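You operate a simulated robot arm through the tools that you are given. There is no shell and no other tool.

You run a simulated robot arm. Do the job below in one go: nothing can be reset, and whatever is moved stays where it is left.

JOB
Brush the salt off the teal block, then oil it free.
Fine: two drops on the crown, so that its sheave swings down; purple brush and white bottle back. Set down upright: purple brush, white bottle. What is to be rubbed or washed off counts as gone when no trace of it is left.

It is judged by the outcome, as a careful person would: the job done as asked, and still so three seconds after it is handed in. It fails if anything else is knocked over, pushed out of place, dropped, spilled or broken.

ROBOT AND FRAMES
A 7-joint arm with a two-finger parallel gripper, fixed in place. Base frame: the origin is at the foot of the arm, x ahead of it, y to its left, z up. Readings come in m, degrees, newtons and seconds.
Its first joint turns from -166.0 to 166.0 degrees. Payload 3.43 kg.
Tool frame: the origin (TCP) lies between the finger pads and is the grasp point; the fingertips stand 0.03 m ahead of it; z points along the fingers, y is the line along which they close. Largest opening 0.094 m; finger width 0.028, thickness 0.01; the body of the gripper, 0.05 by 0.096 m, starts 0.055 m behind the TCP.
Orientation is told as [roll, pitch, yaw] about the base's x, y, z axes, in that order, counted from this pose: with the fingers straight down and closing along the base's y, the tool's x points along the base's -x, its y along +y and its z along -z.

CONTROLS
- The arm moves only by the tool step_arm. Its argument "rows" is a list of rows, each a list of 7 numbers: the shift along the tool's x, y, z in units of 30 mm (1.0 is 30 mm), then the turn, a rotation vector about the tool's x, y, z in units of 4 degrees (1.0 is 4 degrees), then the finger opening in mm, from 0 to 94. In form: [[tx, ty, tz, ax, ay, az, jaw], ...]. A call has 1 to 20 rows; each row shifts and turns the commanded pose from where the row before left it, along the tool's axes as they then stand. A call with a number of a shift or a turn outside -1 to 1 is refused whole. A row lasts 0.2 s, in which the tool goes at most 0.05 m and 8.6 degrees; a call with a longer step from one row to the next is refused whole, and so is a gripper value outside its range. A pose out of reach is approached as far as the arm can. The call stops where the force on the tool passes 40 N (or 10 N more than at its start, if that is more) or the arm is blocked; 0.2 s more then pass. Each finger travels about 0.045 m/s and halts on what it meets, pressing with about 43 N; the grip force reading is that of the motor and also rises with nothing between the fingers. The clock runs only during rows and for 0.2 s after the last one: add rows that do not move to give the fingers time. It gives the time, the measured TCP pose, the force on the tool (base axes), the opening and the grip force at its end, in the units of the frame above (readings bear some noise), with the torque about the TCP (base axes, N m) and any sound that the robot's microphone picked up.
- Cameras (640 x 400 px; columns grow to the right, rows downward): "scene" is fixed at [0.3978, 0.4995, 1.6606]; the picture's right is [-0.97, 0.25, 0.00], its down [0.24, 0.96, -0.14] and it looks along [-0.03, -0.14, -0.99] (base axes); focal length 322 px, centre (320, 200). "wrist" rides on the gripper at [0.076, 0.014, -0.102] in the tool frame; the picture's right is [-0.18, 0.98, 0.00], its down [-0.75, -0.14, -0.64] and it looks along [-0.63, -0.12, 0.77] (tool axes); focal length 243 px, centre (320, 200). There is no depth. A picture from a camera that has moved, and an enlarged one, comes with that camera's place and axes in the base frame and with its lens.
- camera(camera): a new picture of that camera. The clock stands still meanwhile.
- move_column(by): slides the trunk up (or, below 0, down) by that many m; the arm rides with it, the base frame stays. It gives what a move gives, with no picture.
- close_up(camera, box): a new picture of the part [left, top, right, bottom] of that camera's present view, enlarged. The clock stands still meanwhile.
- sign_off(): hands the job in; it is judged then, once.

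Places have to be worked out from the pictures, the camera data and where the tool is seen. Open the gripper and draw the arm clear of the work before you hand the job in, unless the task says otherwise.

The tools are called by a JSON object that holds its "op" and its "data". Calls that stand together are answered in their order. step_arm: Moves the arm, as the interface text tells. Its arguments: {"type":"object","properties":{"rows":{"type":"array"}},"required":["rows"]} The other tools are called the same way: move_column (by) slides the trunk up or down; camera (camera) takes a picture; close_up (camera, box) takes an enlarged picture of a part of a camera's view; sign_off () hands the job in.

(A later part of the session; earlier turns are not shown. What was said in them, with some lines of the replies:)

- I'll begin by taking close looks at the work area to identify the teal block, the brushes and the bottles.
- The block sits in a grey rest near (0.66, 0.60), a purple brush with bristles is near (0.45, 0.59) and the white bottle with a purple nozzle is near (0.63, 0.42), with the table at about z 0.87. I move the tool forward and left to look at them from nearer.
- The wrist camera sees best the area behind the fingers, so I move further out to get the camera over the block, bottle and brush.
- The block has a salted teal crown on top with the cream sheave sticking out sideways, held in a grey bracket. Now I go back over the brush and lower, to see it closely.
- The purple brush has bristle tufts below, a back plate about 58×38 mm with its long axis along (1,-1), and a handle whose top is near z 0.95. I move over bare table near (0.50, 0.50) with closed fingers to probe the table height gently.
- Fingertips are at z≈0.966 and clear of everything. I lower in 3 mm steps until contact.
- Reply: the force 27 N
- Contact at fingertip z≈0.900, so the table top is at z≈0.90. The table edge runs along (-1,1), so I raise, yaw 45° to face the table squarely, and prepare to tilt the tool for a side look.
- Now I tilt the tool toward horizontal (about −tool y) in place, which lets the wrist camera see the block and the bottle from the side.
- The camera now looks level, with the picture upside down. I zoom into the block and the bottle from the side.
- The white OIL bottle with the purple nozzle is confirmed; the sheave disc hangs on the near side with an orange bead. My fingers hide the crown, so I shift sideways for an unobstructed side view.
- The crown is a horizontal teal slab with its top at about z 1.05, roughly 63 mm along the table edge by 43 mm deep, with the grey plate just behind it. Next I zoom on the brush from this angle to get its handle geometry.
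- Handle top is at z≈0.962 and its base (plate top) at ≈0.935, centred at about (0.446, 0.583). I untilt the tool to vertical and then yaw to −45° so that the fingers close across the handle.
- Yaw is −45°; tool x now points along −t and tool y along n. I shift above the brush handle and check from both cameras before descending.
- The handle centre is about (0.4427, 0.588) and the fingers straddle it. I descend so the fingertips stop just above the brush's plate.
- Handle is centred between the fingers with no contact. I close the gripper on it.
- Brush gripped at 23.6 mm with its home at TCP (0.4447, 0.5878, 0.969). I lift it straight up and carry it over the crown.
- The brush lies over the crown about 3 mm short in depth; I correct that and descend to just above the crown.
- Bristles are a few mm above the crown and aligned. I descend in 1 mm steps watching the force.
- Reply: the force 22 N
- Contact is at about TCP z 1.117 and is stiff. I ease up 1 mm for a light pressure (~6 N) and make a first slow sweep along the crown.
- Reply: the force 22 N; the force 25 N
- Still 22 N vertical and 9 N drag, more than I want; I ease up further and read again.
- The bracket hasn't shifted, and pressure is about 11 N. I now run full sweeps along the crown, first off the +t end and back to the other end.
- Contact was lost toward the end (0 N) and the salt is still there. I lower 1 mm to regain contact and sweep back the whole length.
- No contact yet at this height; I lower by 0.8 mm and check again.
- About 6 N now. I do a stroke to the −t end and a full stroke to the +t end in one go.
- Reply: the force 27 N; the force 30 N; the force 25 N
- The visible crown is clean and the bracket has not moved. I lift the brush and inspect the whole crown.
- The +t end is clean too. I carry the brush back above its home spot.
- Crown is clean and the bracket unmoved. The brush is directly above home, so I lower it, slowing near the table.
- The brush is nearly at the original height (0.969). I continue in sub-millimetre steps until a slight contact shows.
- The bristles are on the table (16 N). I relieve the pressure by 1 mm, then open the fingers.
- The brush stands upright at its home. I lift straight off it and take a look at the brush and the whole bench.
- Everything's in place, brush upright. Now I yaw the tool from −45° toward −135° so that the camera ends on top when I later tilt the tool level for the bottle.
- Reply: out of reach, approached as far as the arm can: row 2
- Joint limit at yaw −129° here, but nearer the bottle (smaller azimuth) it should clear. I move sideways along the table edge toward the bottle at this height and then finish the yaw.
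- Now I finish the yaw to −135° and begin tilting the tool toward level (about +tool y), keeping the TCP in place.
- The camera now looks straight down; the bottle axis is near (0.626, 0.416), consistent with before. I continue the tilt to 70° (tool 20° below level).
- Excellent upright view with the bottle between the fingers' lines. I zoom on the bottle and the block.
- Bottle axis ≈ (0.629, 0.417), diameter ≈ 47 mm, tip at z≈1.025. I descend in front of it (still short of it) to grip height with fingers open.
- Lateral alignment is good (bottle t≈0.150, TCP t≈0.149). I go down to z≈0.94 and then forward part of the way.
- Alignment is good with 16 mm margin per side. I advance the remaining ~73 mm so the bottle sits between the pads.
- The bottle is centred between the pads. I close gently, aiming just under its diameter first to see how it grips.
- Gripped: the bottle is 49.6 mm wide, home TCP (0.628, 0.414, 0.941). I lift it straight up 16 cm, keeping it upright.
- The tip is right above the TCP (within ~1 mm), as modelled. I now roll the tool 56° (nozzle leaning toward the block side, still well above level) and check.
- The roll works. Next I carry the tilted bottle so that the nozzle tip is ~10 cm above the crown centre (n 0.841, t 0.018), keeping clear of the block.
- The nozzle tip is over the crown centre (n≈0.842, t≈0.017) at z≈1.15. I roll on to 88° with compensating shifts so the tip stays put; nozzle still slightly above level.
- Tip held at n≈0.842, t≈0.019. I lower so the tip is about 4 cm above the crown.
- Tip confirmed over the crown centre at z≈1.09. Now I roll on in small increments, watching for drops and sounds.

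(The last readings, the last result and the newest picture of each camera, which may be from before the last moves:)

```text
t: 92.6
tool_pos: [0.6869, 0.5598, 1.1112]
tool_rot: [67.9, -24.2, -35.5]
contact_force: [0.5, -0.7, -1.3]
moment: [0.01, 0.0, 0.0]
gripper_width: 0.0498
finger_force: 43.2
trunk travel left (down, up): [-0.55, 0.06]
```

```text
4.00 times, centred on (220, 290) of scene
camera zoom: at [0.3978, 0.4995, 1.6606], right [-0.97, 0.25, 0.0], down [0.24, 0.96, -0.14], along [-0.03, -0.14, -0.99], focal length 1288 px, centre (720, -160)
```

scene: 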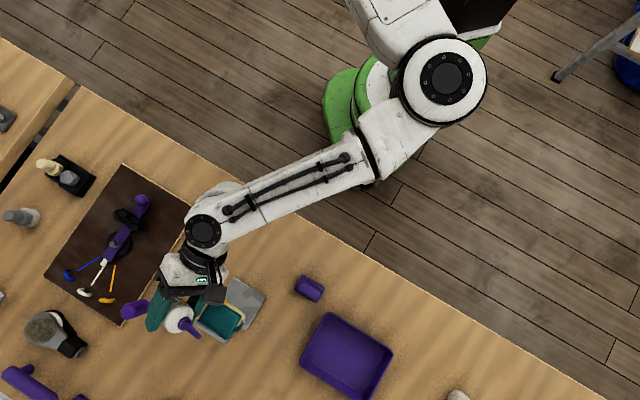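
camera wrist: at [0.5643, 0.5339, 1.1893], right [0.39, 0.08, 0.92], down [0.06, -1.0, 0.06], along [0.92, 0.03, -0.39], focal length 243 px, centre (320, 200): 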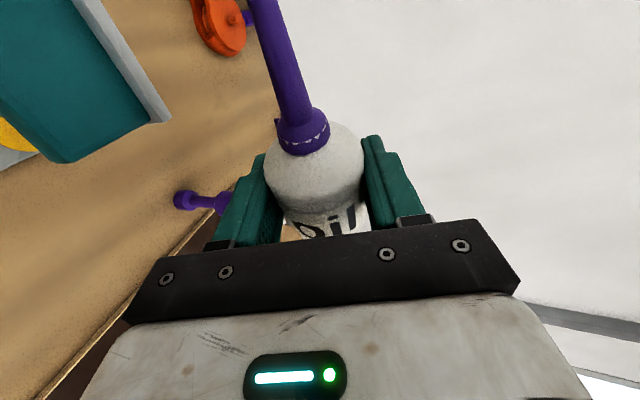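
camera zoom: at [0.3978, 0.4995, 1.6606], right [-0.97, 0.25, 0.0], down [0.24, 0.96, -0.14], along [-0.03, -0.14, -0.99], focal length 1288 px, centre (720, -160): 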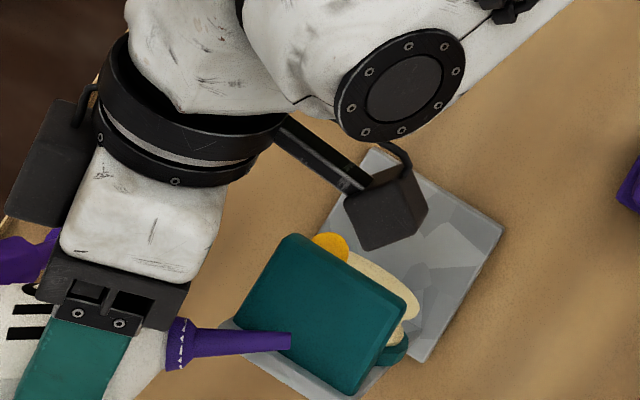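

Tilt is about 105° with no drop yet; tip still over the centre (n≈0.843, t≈0.019). I continue.

{"op": "step_arm", "data": {"rows": [[0.0064, 0.1835, 0, 0, 0, -1, 46], [0.0064, 0.1835, 0, 0, 0, -1, 46], [0, 0, 0, 0, 0, 0, 46]]}}

{"op": "step_arm", "data": {"rows": [[0.0064, 0.1835, 0, 0, 0, -1, 46], [0.0064, 0.1835, 0, 0, 0, -1, 46], [0, 0, 0, 0, 0, 0, 46]]}}

{"op": "close_up", "data": {"camera": "scene", "box": [160, 240, 280, 340]}}

{"op": "camera", "data": {"camera": "wrist"}}

```text
t: 93.4
tool_pos: [0.6845, 0.5668, 1.1199]
tool_rot: [66.3, -31.7, -32.1]
contact_force: [0.7, -0.7, -1.6]
moment: [-0.02, -0.02, -0.02]
gripper_width: 0.0497
finger_force: 42.6
trunk travel left (down, up): [-0.55, 0.06]
```

```text
t: 94.2
tool_pos: [0.6802, 0.5731, 1.1298]
tool_rot: [64.0, -38.9, -28.0]
contact_force: [0.6, -0.1, -0.7]
moment: [0.0, -0.02, 0.01]
gripper_width: 0.0495
finger_force: 43.2
trunk travel left (down, up): [-0.55, 0.06]
```

```text
4.00 times, centred on (220, 290) of scene
camera zoom: at [0.3978, 0.4995, 1.6606], right [-0.97, 0.25, 0.0], down [0.24, 0.96, -0.14], along [-0.03, -0.14, -0.99], focal length 1288 px, centre (720, -160)
```

zoom: 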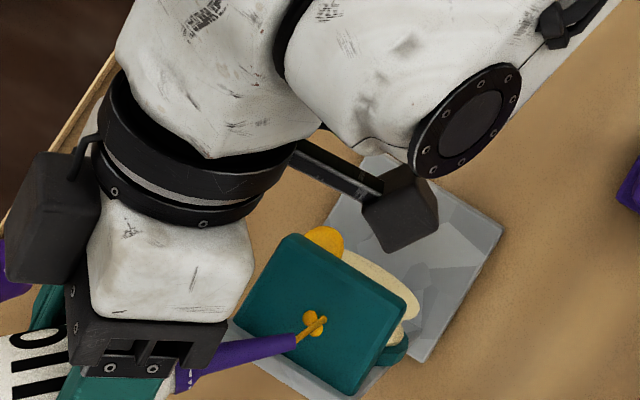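

```text
taken
camera wrist: at [0.555, 0.5409, 1.1273], right [-0.16, 0.57, 0.8], down [0.13, -0.79, 0.59], along [0.98, 0.2, 0.05], focal length 243 px, centre (320, 200)
```

wrist: 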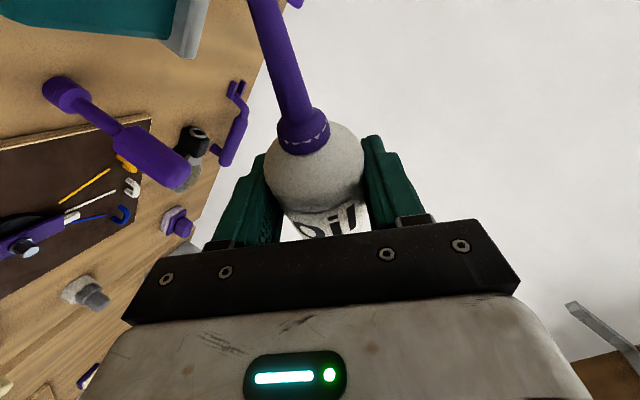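

Oil is now coming out. The clock stands still during pictures, so I zoom to count drops before reacting.

{"op": "close_up", "data": {"camera": "scene", "box": [218, 290, 258, 325]}}

```text
11.43 times, centred on (238, 308) of scene
camera zoom: at [0.3978, 0.4995, 1.6606], right [-0.97, 0.25, 0.0], down [0.24, 0.96, -0.14], along [-0.03, -0.14, -0.99], focal length 3680 px, centre (1257, -1029)
```

zoom: 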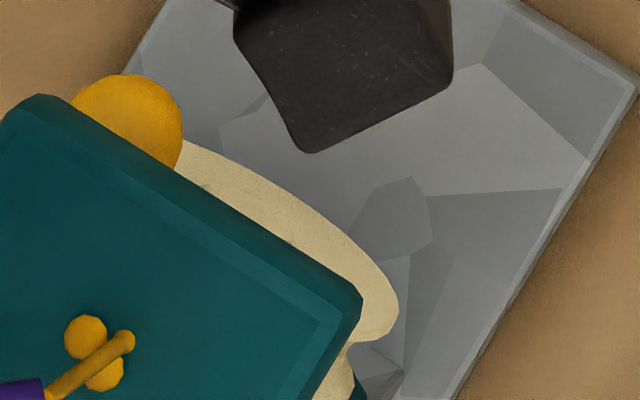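

Two drops lie on the crown and a thread is just leaving the tip, so I tip the bottle back as fast as allowed, pivoting about the tip so it stays over the crown.

{"op": "step_arm", "data": {"rows": [[0.082, -0.254, 0.173, 1, 1, 1, 46], [0.082, -0.254, 0.173, 1, 1, 1, 46], [0.082, -0.254, 0.173, 1, 1, 1, 46], [0.0064, -0.1835, 0, 0, 0, 1, 46], [0.0064, -0.1835, 0, 0, 0, 1, 46], [0.0064, -0.1835, 0, 0, 0, 1, 46], [0.0064, -0.1835, 0, 0, 0, 1, 46]]}}

{"op": "close_up", "data": {"camera": "scene", "box": [160, 240, 280, 340]}}

{"op": "close_up", "data": {"camera": "scene", "box": [218, 290, 258, 325]}}

```text
t: 95.8
tool_pos: [0.6874, 0.5548, 1.0863]
tool_rot: [52.8, -9.8, -34.4]
contact_force: [1.0, 0.9, -0.9]
moment: [0.03, -0.02, 0.01]
gripper_width: 0.0496
finger_force: 43.2
trunk travel left (down, up): [-0.55, 0.06]
```

```text
4.00 times, centred on (220, 290) of scene
camera zoom: at [0.3978, 0.4995, 1.6606], right [-0.97, 0.25, 0.0], down [0.24, 0.96, -0.14], along [-0.03, -0.14, -0.99], focal length 1288 px, centre (720, -160)
```

zoom: 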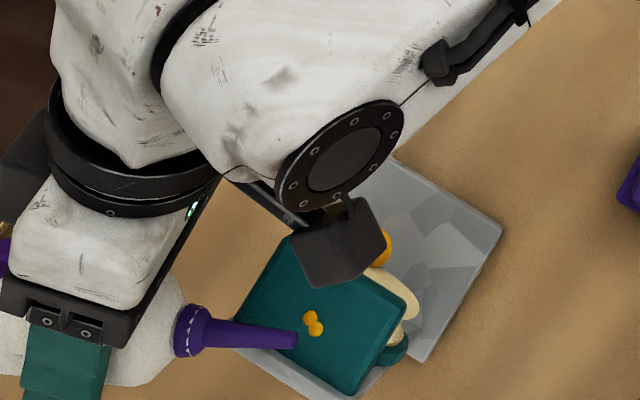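

```text
11.43 times, centred on (238, 308) of scene
camera zoom: at [0.3978, 0.4995, 1.6606], right [-0.97, 0.25, 0.0], down [0.24, 0.96, -0.14], along [-0.03, -0.14, -0.99], focal length 3680 px, centre (1257, -1029)
```

zoom: 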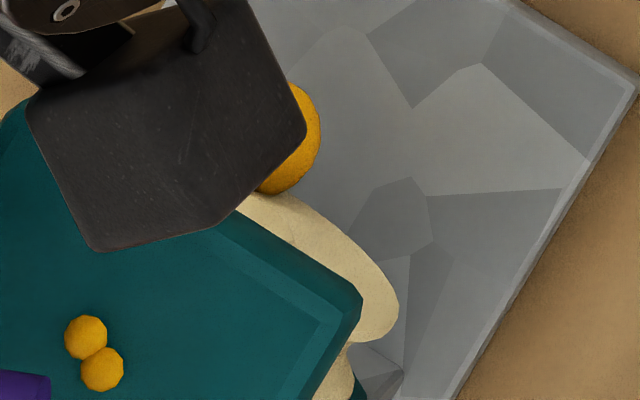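

Exactly two drops sit on the crown and the flow has stopped; the sheave's bead has already moved. I raise the bottle and carry it back above its home spot, nozzle slightly above level.

{"op": "step_arm", "data": {"rows": [[-0.132, 0.611, -0.464, 0, 0, 0, 46], [-0.132, 0.611, -0.464, 0, 0, 0, 46], [-0.132, 0.611, -0.464, 0, 0, 0, 46], [-0.194, -0.629, -0.773, 0, 0, 0, 46], [-0.194, -0.629, -0.773, 0, 0, 0, 46], [-0.194, -0.629, -0.773, 0, 0, 0, 46], [-0.194, -0.629, -0.773, 0, 0, 0, 46], [-0.194, -0.629, -0.773, 0, 0, 0, 46], [0, 0, 0, 0, 0, 0, 46]]}}

{"op": "camera", "data": {"camera": "scene"}}

{"op": "close_up", "data": {"camera": "scene", "box": [185, 265, 275, 355]}}

```text
t: 97.8
tool_pos: [0.6263, 0.4125, 1.1572]
tool_rot: [52.7, -9.8, -34.3]
contact_force: [0.0, -0.4, -1.3]
moment: [0.0, 0.02, 0.01]
gripper_width: 0.0495
finger_force: 43.4
trunk travel left (down, up): [-0.55, 0.06]
```

```text
taken
```

scene: 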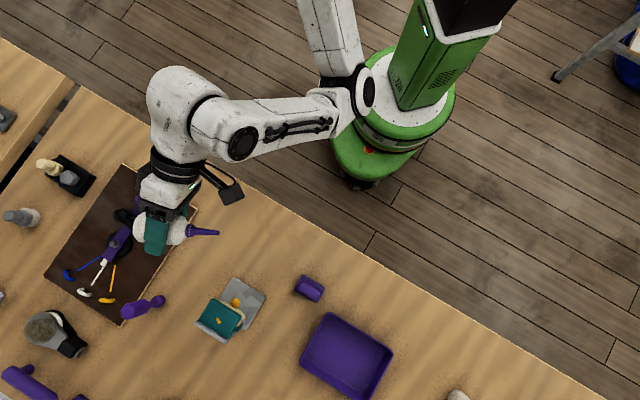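

```text
4.44 times, centred on (230, 310) of scene
camera zoom: at [0.3978, 0.4995, 1.6606], right [-0.97, 0.25, 0.0], down [0.24, 0.96, -0.14], along [-0.03, -0.14, -0.99], focal length 1431 px, centre (720, -289)
```

zoom: 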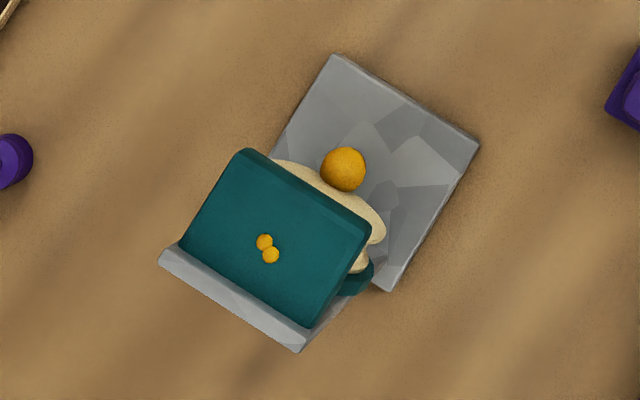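

Two drops on the crown, the bead/sheave has swung down and there is no oil elsewhere. Now I rotate the bottle back upright about the TCP, high above its home.

{"op": "step_arm", "data": {"rows": [[0, 0, 0, -0.164, 0.0914, 1, 46], [0, 0, 0, -0.164, 0.0914, 1, 46], [0, 0, 0, -0.164, 0.0914, 1, 46], [0, 0, 0, -0.164, 0.0914, 1, 46], [0, 0, 0, -0.164, 0.0914, 1, 46], [0, 0, 0, -0.164, 0.0914, 1, 46], [0, 0, 0, -0.164, 0.0914, 1, 46], [0, 0, 0, -0.164, 0.0914, 1, 46], [0, 0, 0, -0.164, 0.0914, 1, 46], [0, 0, 0, -0.164, 0.0914, 1, 46], [0, 0, 0, -0.164, 0.0914, 1, 46], [0, 0, 0, -0.164, 0.0914, 1, 46], [0, 0, 0, -0.164, 0.0914, 1, 46], [0, 0, 0, -0.164, 0.0914, 1, 46], [0, 0, 0, -0.164, 0.0914, 1, 46], [0, 0, 0, -0.164, 0.0914, 1, 46], [0, 0, 0, -0.164, 0.0914, 1, 46], [0, 0, 0, -0.164, 0.0914, 1, 46], [0, 0, 0, -0.164, 0.0914, 1, 46], [0, 0, 0, -0.164, 0.0914, 1, 46]]}}

{"op": "step_arm", "data": {"rows": [[0, 0, 0, -0.164, 0.0914, 1, 46], [0, 0, 0, -0.164, 0.0914, 1, 46], [0, 0, 0, -0.164, 0.0914, 1, 46], [0, 0, 0, -0.164, 0.0914, 1, 46], [0, 0, 0, -0.164, 0.0914, 1, 46], [0, 0, 0, -0.121, 0.068, 0.74, 46], [0, 0, 0, 0, 0, 0, 46]]}}

{"op": "camera", "data": {"camera": "wrist"}}

{"op": "camera", "data": {"camera": "scene"}}

```text
t: 102.0
tool_pos: [0.6268, 0.416, 1.1569]
tool_rot: [41.4, 59.2, -85.7]
contact_force: [0.5, -0.1, -1.4]
moment: [0.0, 0.01, -0.01]
gripper_width: 0.0498
finger_force: 43.1
trunk travel left (down, up): [-0.55, 0.06]
```

```text
t: 103.6
tool_pos: [0.6284, 0.4171, 1.1567]
tool_rot: [-0.1, 69.9, -135.0]
contact_force: [0.3, -0.2, -0.6]
moment: [0.01, -0.02, 0.01]
gripper_width: 0.0498
finger_force: 43.4
trunk travel left (down, up): [-0.55, 0.06]
```

```text
taken
camera wrist: at [0.5871, 0.3555, 1.2642], right [0.65, -0.74, -0.17], down [-0.71, -0.51, -0.49], along [0.27, 0.44, -0.85], focal length 243 px, centre (320, 200)
```

wrist: 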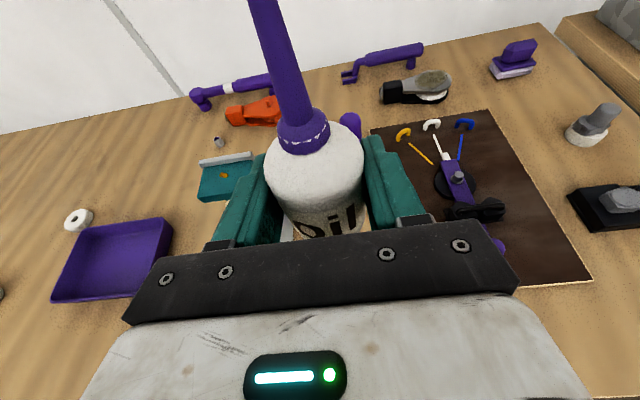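

```text
taken
```

scene: 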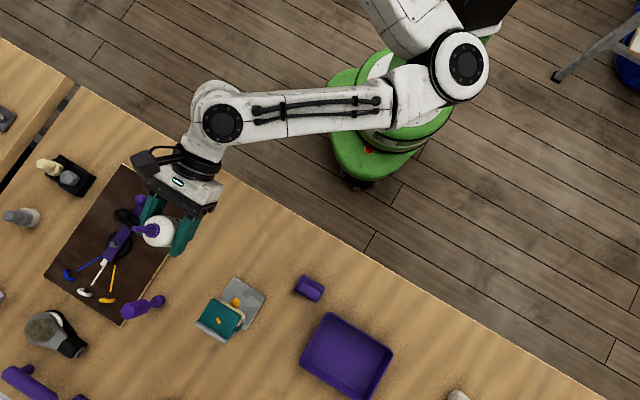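

Orientation is back to the gripping pose with the bottle upright. I lower it over its home spot, slowing near the table.

{"op": "step_arm", "data": {"rows": [[-0.027, 0.06, -0.075, 0, 0, 0, 46], [-0.895, 0, 0.3257, 0, 0, 0, 46], [-0.895, 0, 0.3257, 0, 0, 0, 46], [-0.895, 0, 0.3257, 0, 0, 0, 46], [-0.895, 0, 0.3257, 0, 0, 0, 46], [-0.895, 0, 0.3257, 0, 0, 0, 46], [-0.895, 0, 0.3257, 0, 0, 0, 46], [-0.6, 0, 0.2184, 0, 0, 0, 46], [0, 0, 0, 0, 0, 0, 46], [0, 0, 0, 0, 0, 0, 46]]}}

{"op": "camera", "data": {"camera": "wrist"}}

```text
t: 105.8
tool_pos: [0.6261, 0.4138, 0.9655]
tool_rot: [-0.1, 70.1, -135.1]
contact_force: [0.4, 0.0, -0.2]
moment: [-0.01, 0.01, 0.02]
gripper_width: 0.0499
finger_force: 42.9
trunk travel left (down, up): [-0.55, 0.06]
```

```text
taken
camera wrist: at [0.5856, 0.3529, 1.0727], right [0.65, -0.74, -0.17], down [-0.71, -0.51, -0.49], along [0.27, 0.44, -0.85], focal length 243 px, centre (320, 200)
```

wrist: 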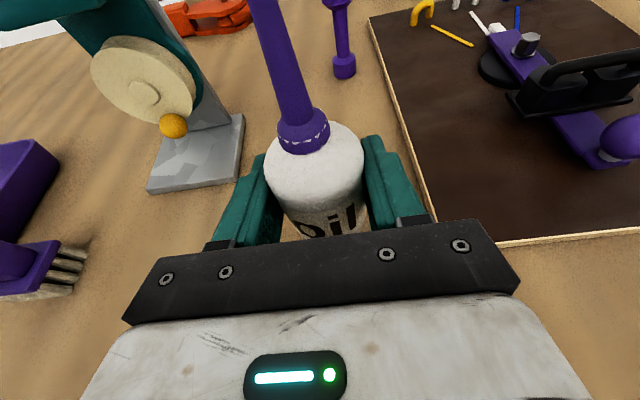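

The sheave has visibly swung down (bead at the bottom). The bottle bottom is ~2.4 cm above the table; I lower further in shrinking steps.

{"op": "step_arm", "data": {"rows": [[-0.3, 0.03, 0.109, 0, 0, 0, 46], [-0.26, 0, 0.095, 0, 0, 0, 46], [-0.047, 0, 0.017, 0, 0, 0, 46], [0, 0, 0, 0, 0, 0, 46]]}}

{"op": "step_arm", "data": {"rows": [[-0.04, 0, 0.0146, 0, 0, 0, 46], [-0.04, 0, 0.0146, 0, 0, 0, 46], [0, 0, 0, 0, 0, 0, 46]]}}

```text
t: 106.8
tool_pos: [0.6264, 0.4123, 0.9453]
tool_rot: [-0.1, 70.1, -135.1]
contact_force: [0.4, -0.2, -1.3]
moment: [0.01, 0.01, 0.02]
gripper_width: 0.0494
finger_force: 42.5
trunk travel left (down, up): [-0.55, 0.06]
```

```text
t: 107.6
tool_pos: [0.6283, 0.4124, 0.9434]
tool_rot: [-0.2, 70.1, -135.2]
contact_force: [0.6, 0.1, -1.5]
moment: [-0.01, 0.04, -0.01]
gripper_width: 0.0498
finger_force: 43.2
trunk travel left (down, up): [-0.55, 0.06]
```

{"op": "step_arm", "data": {"rows": [[-0.035, 0, 0.0127, 0, 0, 0, 46], [0, 0, 0, 0, 0, 0, 46]]}}

{"op": "step_arm", "data": {"rows": [[-0.03, 0, 0.011, 0, 0, 0, 46], [0, 0, 0, 0, 0, 0, 46]]}}

```text
t: 108.2
tool_pos: [0.6288, 0.4121, 0.9428]
tool_rot: [-0.1, 70.1, -135.1]
contact_force: [0.4, 0.0, -1.3]
moment: [-0.03, 0.03, -0.01]
gripper_width: 0.0496
finger_force: 42.9
trunk travel left (down, up): [-0.55, 0.06]
```

```text
t: 108.8
tool_pos: [0.6283, 0.413, 0.9422]
tool_rot: [-0.1, 70.1, -135.0]
contact_force: [0.1, 0.0, -0.5]
moment: [0.01, 0.04, 0.02]
gripper_width: 0.0495
finger_force: 42.7
trunk travel left (down, up): [-0.55, 0.06]
```

Weight is starting to come off; nearly at 0.9415. I continue in ~0.8 mm steps until contact shows.

{"op": "step_arm", "data": {"rows": [[-0.027, 0, 0.01, 0, 0, 0, 46], [0, 0, 0, 0, 0, 0, 46]]}}

{"op": "step_arm", "data": {"rows": [[-0.027, 0, 0.01, 0, 0, 0, 46], [0, 0, 0, 0, 0, 0, 46]]}}

```text
t: 109.4
tool_pos: [0.6277, 0.4127, 0.9421]
tool_rot: [-0.1, 70.1, -135.1]
contact_force: [0.3, -1.8, 5.8]
moment: [-0.07, 0.02, 0.01]
gripper_width: 0.0496
finger_force: 42.9
trunk travel left (down, up): [-0.55, 0.06]
```

```text
t: 110.0
tool_pos: [0.6281, 0.4135, 0.9418]
tool_rot: [0.0, 70.2, -135.1]
contact_force: [2.3, -1.7, 15.0]
moment: [-0.23, 0.04, 0.04]
gripper_width: 0.0497
finger_force: 42.9
trunk travel left (down, up): [-0.55, 0.06]
```

Bottle is on the table (15 N). I relieve 1 mm and open the fingers.

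{"op": "step_arm", "data": {"rows": [[0.035, 0, -0.0127, 0, 0, 0, 46], [0, 0, 0, 0, 0, 0, 46], [0, 0, 0, 0, 0, 0, 52], [0, 0, 0, 0, 0, 0, 58], [0, 0, 0, 0, 0, 0, 66], [0, 0, 0, 0, 0, 0, 76], [0, 0, 0, 0, 0, 0, 84], [0, 0, 0, 0, 0, 0, 84], [0, 0, 0, 0, 0, 0, 84]]}}

{"op": "camera", "data": {"camera": "wrist"}}

```text
t: 112.0
tool_pos: [0.6268, 0.4118, 0.9415]
tool_rot: [0.0, 70.1, -134.9]
contact_force: [0.9, -0.1, -0.6]
moment: [-0.02, 0.01, -0.01]
gripper_width: 0.084
finger_force: 0.1
trunk travel left (down, up): [-0.55, 0.06]
```

```text
taken
camera wrist: at [0.5875, 0.3518, 1.0485], right [0.65, -0.74, -0.17], down [-0.71, -0.51, -0.49], along [0.27, 0.44, -0.85], focal length 243 px, centre (320, 200)
```

wrist: 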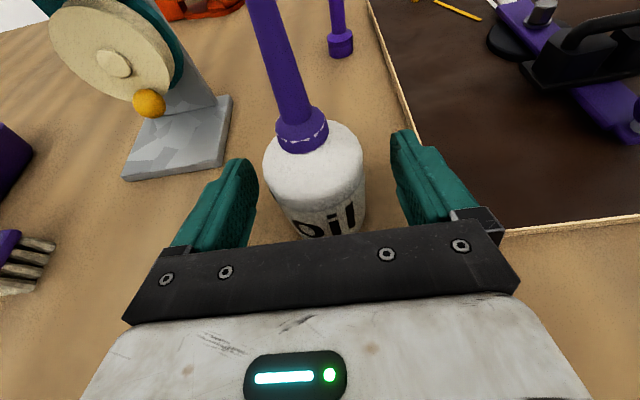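

The bottle stands upright and released. I withdraw horizontally straight back, then rise and look over everything.

{"op": "step_arm", "data": {"rows": [[-0.17, 0, -0.47, 0, 0, 0, 84], [-0.2565, 0, -0.705, 0, 0, 0, 84], [-0.2565, 0, -0.705, 0, 0, 0, 84], [-0.2565, 0, -0.705, 0, 0, 0, 84], [-0.2565, 0, -0.705, 0, 0, 0, 84], [-0.2565, 0, -0.705, 0, 0, 0, 84], [0.836, 0, -0.304, 0, 0, 0, 84], [0.836, 0, -0.304, 0, 0, 0, 84], [0.836, 0, -0.304, 0, 0, 0, 84], [0.836, 0, -0.304, 0, 0, 0, 84], [0.836, 0, -0.304, 0, 0, 0, 84], [0.836, 0, -0.304, 0, 0, 0, 84], [0, 0, 0, 0, 0, 0, 84]]}}

{"op": "camera", "data": {"camera": "wrist"}}

{"op": "camera", "data": {"camera": "scene"}}

{"op": "close_up", "data": {"camera": "scene", "box": [185, 215, 335, 345]}}

{"op": "close_up", "data": {"camera": "wrist", "box": [190, 60, 370, 220]}}

```text
t: 114.8
tool_pos: [0.5411, 0.3234, 1.102]
tool_rot: [0.0, 70.2, -135.0]
contact_force: [-0.4, -0.4, -1.0]
moment: [0.0, -0.07, 0.01]
gripper_width: 0.0837
finger_force: 0.0
trunk travel left (down, up): [-0.55, 0.06]
```

```text
taken
camera wrist: at [0.5005, 0.2632, 1.2094], right [0.65, -0.74, -0.17], down [-0.71, -0.51, -0.49], along [0.27, 0.44, -0.85], focal length 243 px, centre (320, 200)
```

wrist: 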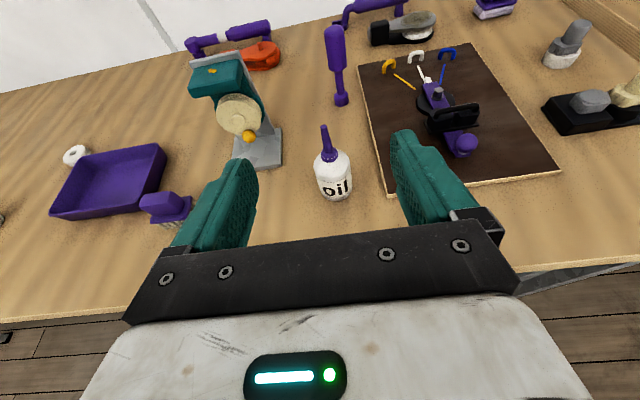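

```text
taken
```

scene: 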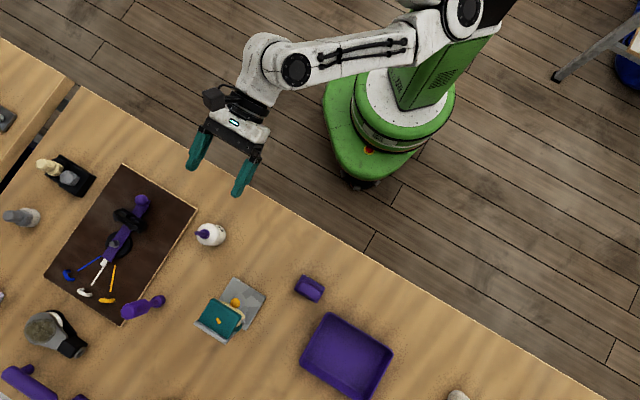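

```text
3.08 times, centred on (260, 280) of scene
camera zoom: at [0.3978, 0.4995, 1.6606], right [-0.97, 0.25, 0.0], down [0.24, 0.96, -0.14], along [-0.03, -0.14, -0.99], focal length 991 px, centre (505, -46)
```

zoom: 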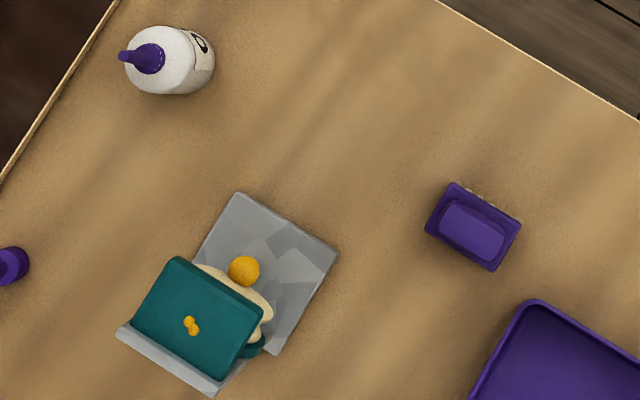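

```text
2.50 times, centred on (280, 140) of wrist
camera zoom: at [0.5005, 0.2632, 1.2094], right [0.65, -0.74, -0.17], down [-0.71, -0.51, -0.49], along [0.27, 0.44, -0.85], focal length 606 px, centre (420, 350)
```

zoom: 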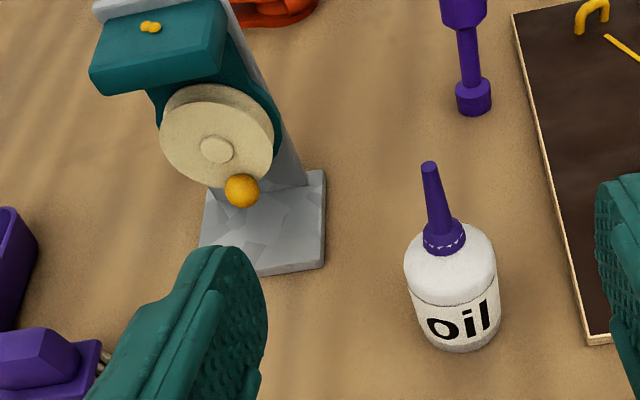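

The sheave hangs down, two drops on the crown, bottle and brush upright in place. I take a last close look at the crown for any salt remnants.

{"op": "close_up", "data": {"camera": "scene", "box": [190, 290, 250, 345]}}

{"op": "close_up", "data": {"camera": "wrist", "box": [180, 50, 290, 140]}}

{"op": "close_up", "data": {"camera": "scene", "box": [285, 265, 335, 310]}}

```text
7.27 times, centred on (220, 318) of scene
camera zoom: at [0.3978, 0.4995, 1.6606], right [-0.97, 0.25, 0.0], down [0.24, 0.96, -0.14], along [-0.03, -0.14, -0.99], focal length 2342 px, centre (1047, -654)
```

zoom: 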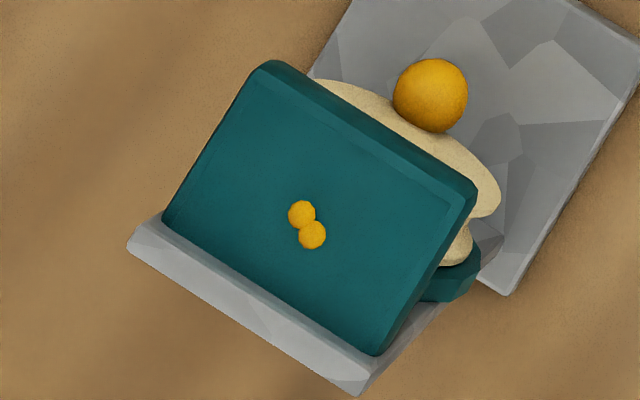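

```text
4.44 times, centred on (235, 95) of wrist
camera zoom: at [0.5005, 0.2632, 1.2094], right [0.65, -0.74, -0.17], down [-0.71, -0.51, -0.49], along [0.27, 0.44, -0.85], focal length 1078 px, centre (698, 667)
```

zoom: 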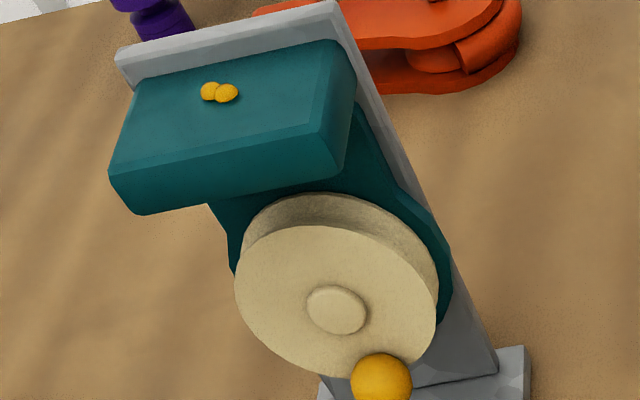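

```text
8.89 times, centred on (310, 288) of scene
camera zoom: at [0.3978, 0.4995, 1.6606], right [-0.97, 0.25, 0.0], down [0.24, 0.96, -0.14], along [-0.03, -0.14, -0.99], focal length 2862 px, centre (409, -578)
```

zoom: 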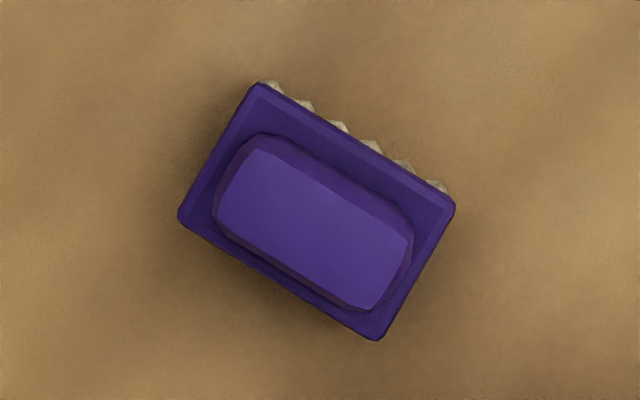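

The crown is clean with exactly two drops, the sheave hangs down, and both tools stand upright. I draw the open gripper a bit further up and back, then hand in.

{"op": "step_arm", "data": {"rows": [[0.5, 0, -0.8, 0, 0, 0, 84], [0.5, 0, -0.8, 0, 0, 0, 84], [0.5, 0, -0.8, 0, 0, 0, 84], [0, 0, 0, 0, 0, 0, 84], [0, 0, 0, 0, 0, 0, 84]]}}

{"op": "camera", "data": {"camera": "scene"}}

```text
t: 116.0
tool_pos: [0.5136, 0.3411, 1.1517]
tool_rot: [0.0, 70.0, -135.1]
contact_force: [-0.6, 0.3, -0.7]
moment: [0.01, 0.01, 0.02]
gripper_width: 0.0841
finger_force: 0.0
out of reach, approached as far as the arm can: row 1, 2, 3
trunk travel left (down, up): [-0.55, 0.06]
```

```text
taken
```

scene: 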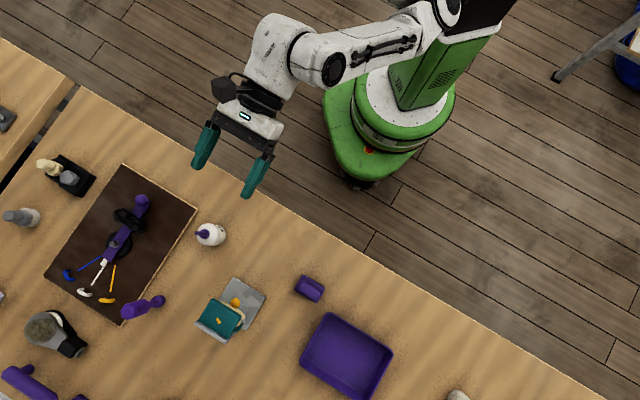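

The arm is clear, gripper open and empty, and everything on the bench is in place. I hand the job in.

{"op": "sign_off", "data": {}}

```text
The job is handed in.
```

The job is done and handed in. I brushed the salt off the teal block and put two drops of oil on its crown, and the sheave has swung down.

- **Salt:** my last close-ups show no salt left on the crown.
- **Oil:** exactly two drops landed, both near the centre of the crown. I saw no oil anywhere else on the bench.
- **Tools:** the purple brush and the white oil bottle are both upright, within a couple of millimetres of where they started.
- **Everything else:** nothing else looked moved in the final picture, and the block's stand had not shifted after brushing. The gripper is open and clear of the work.
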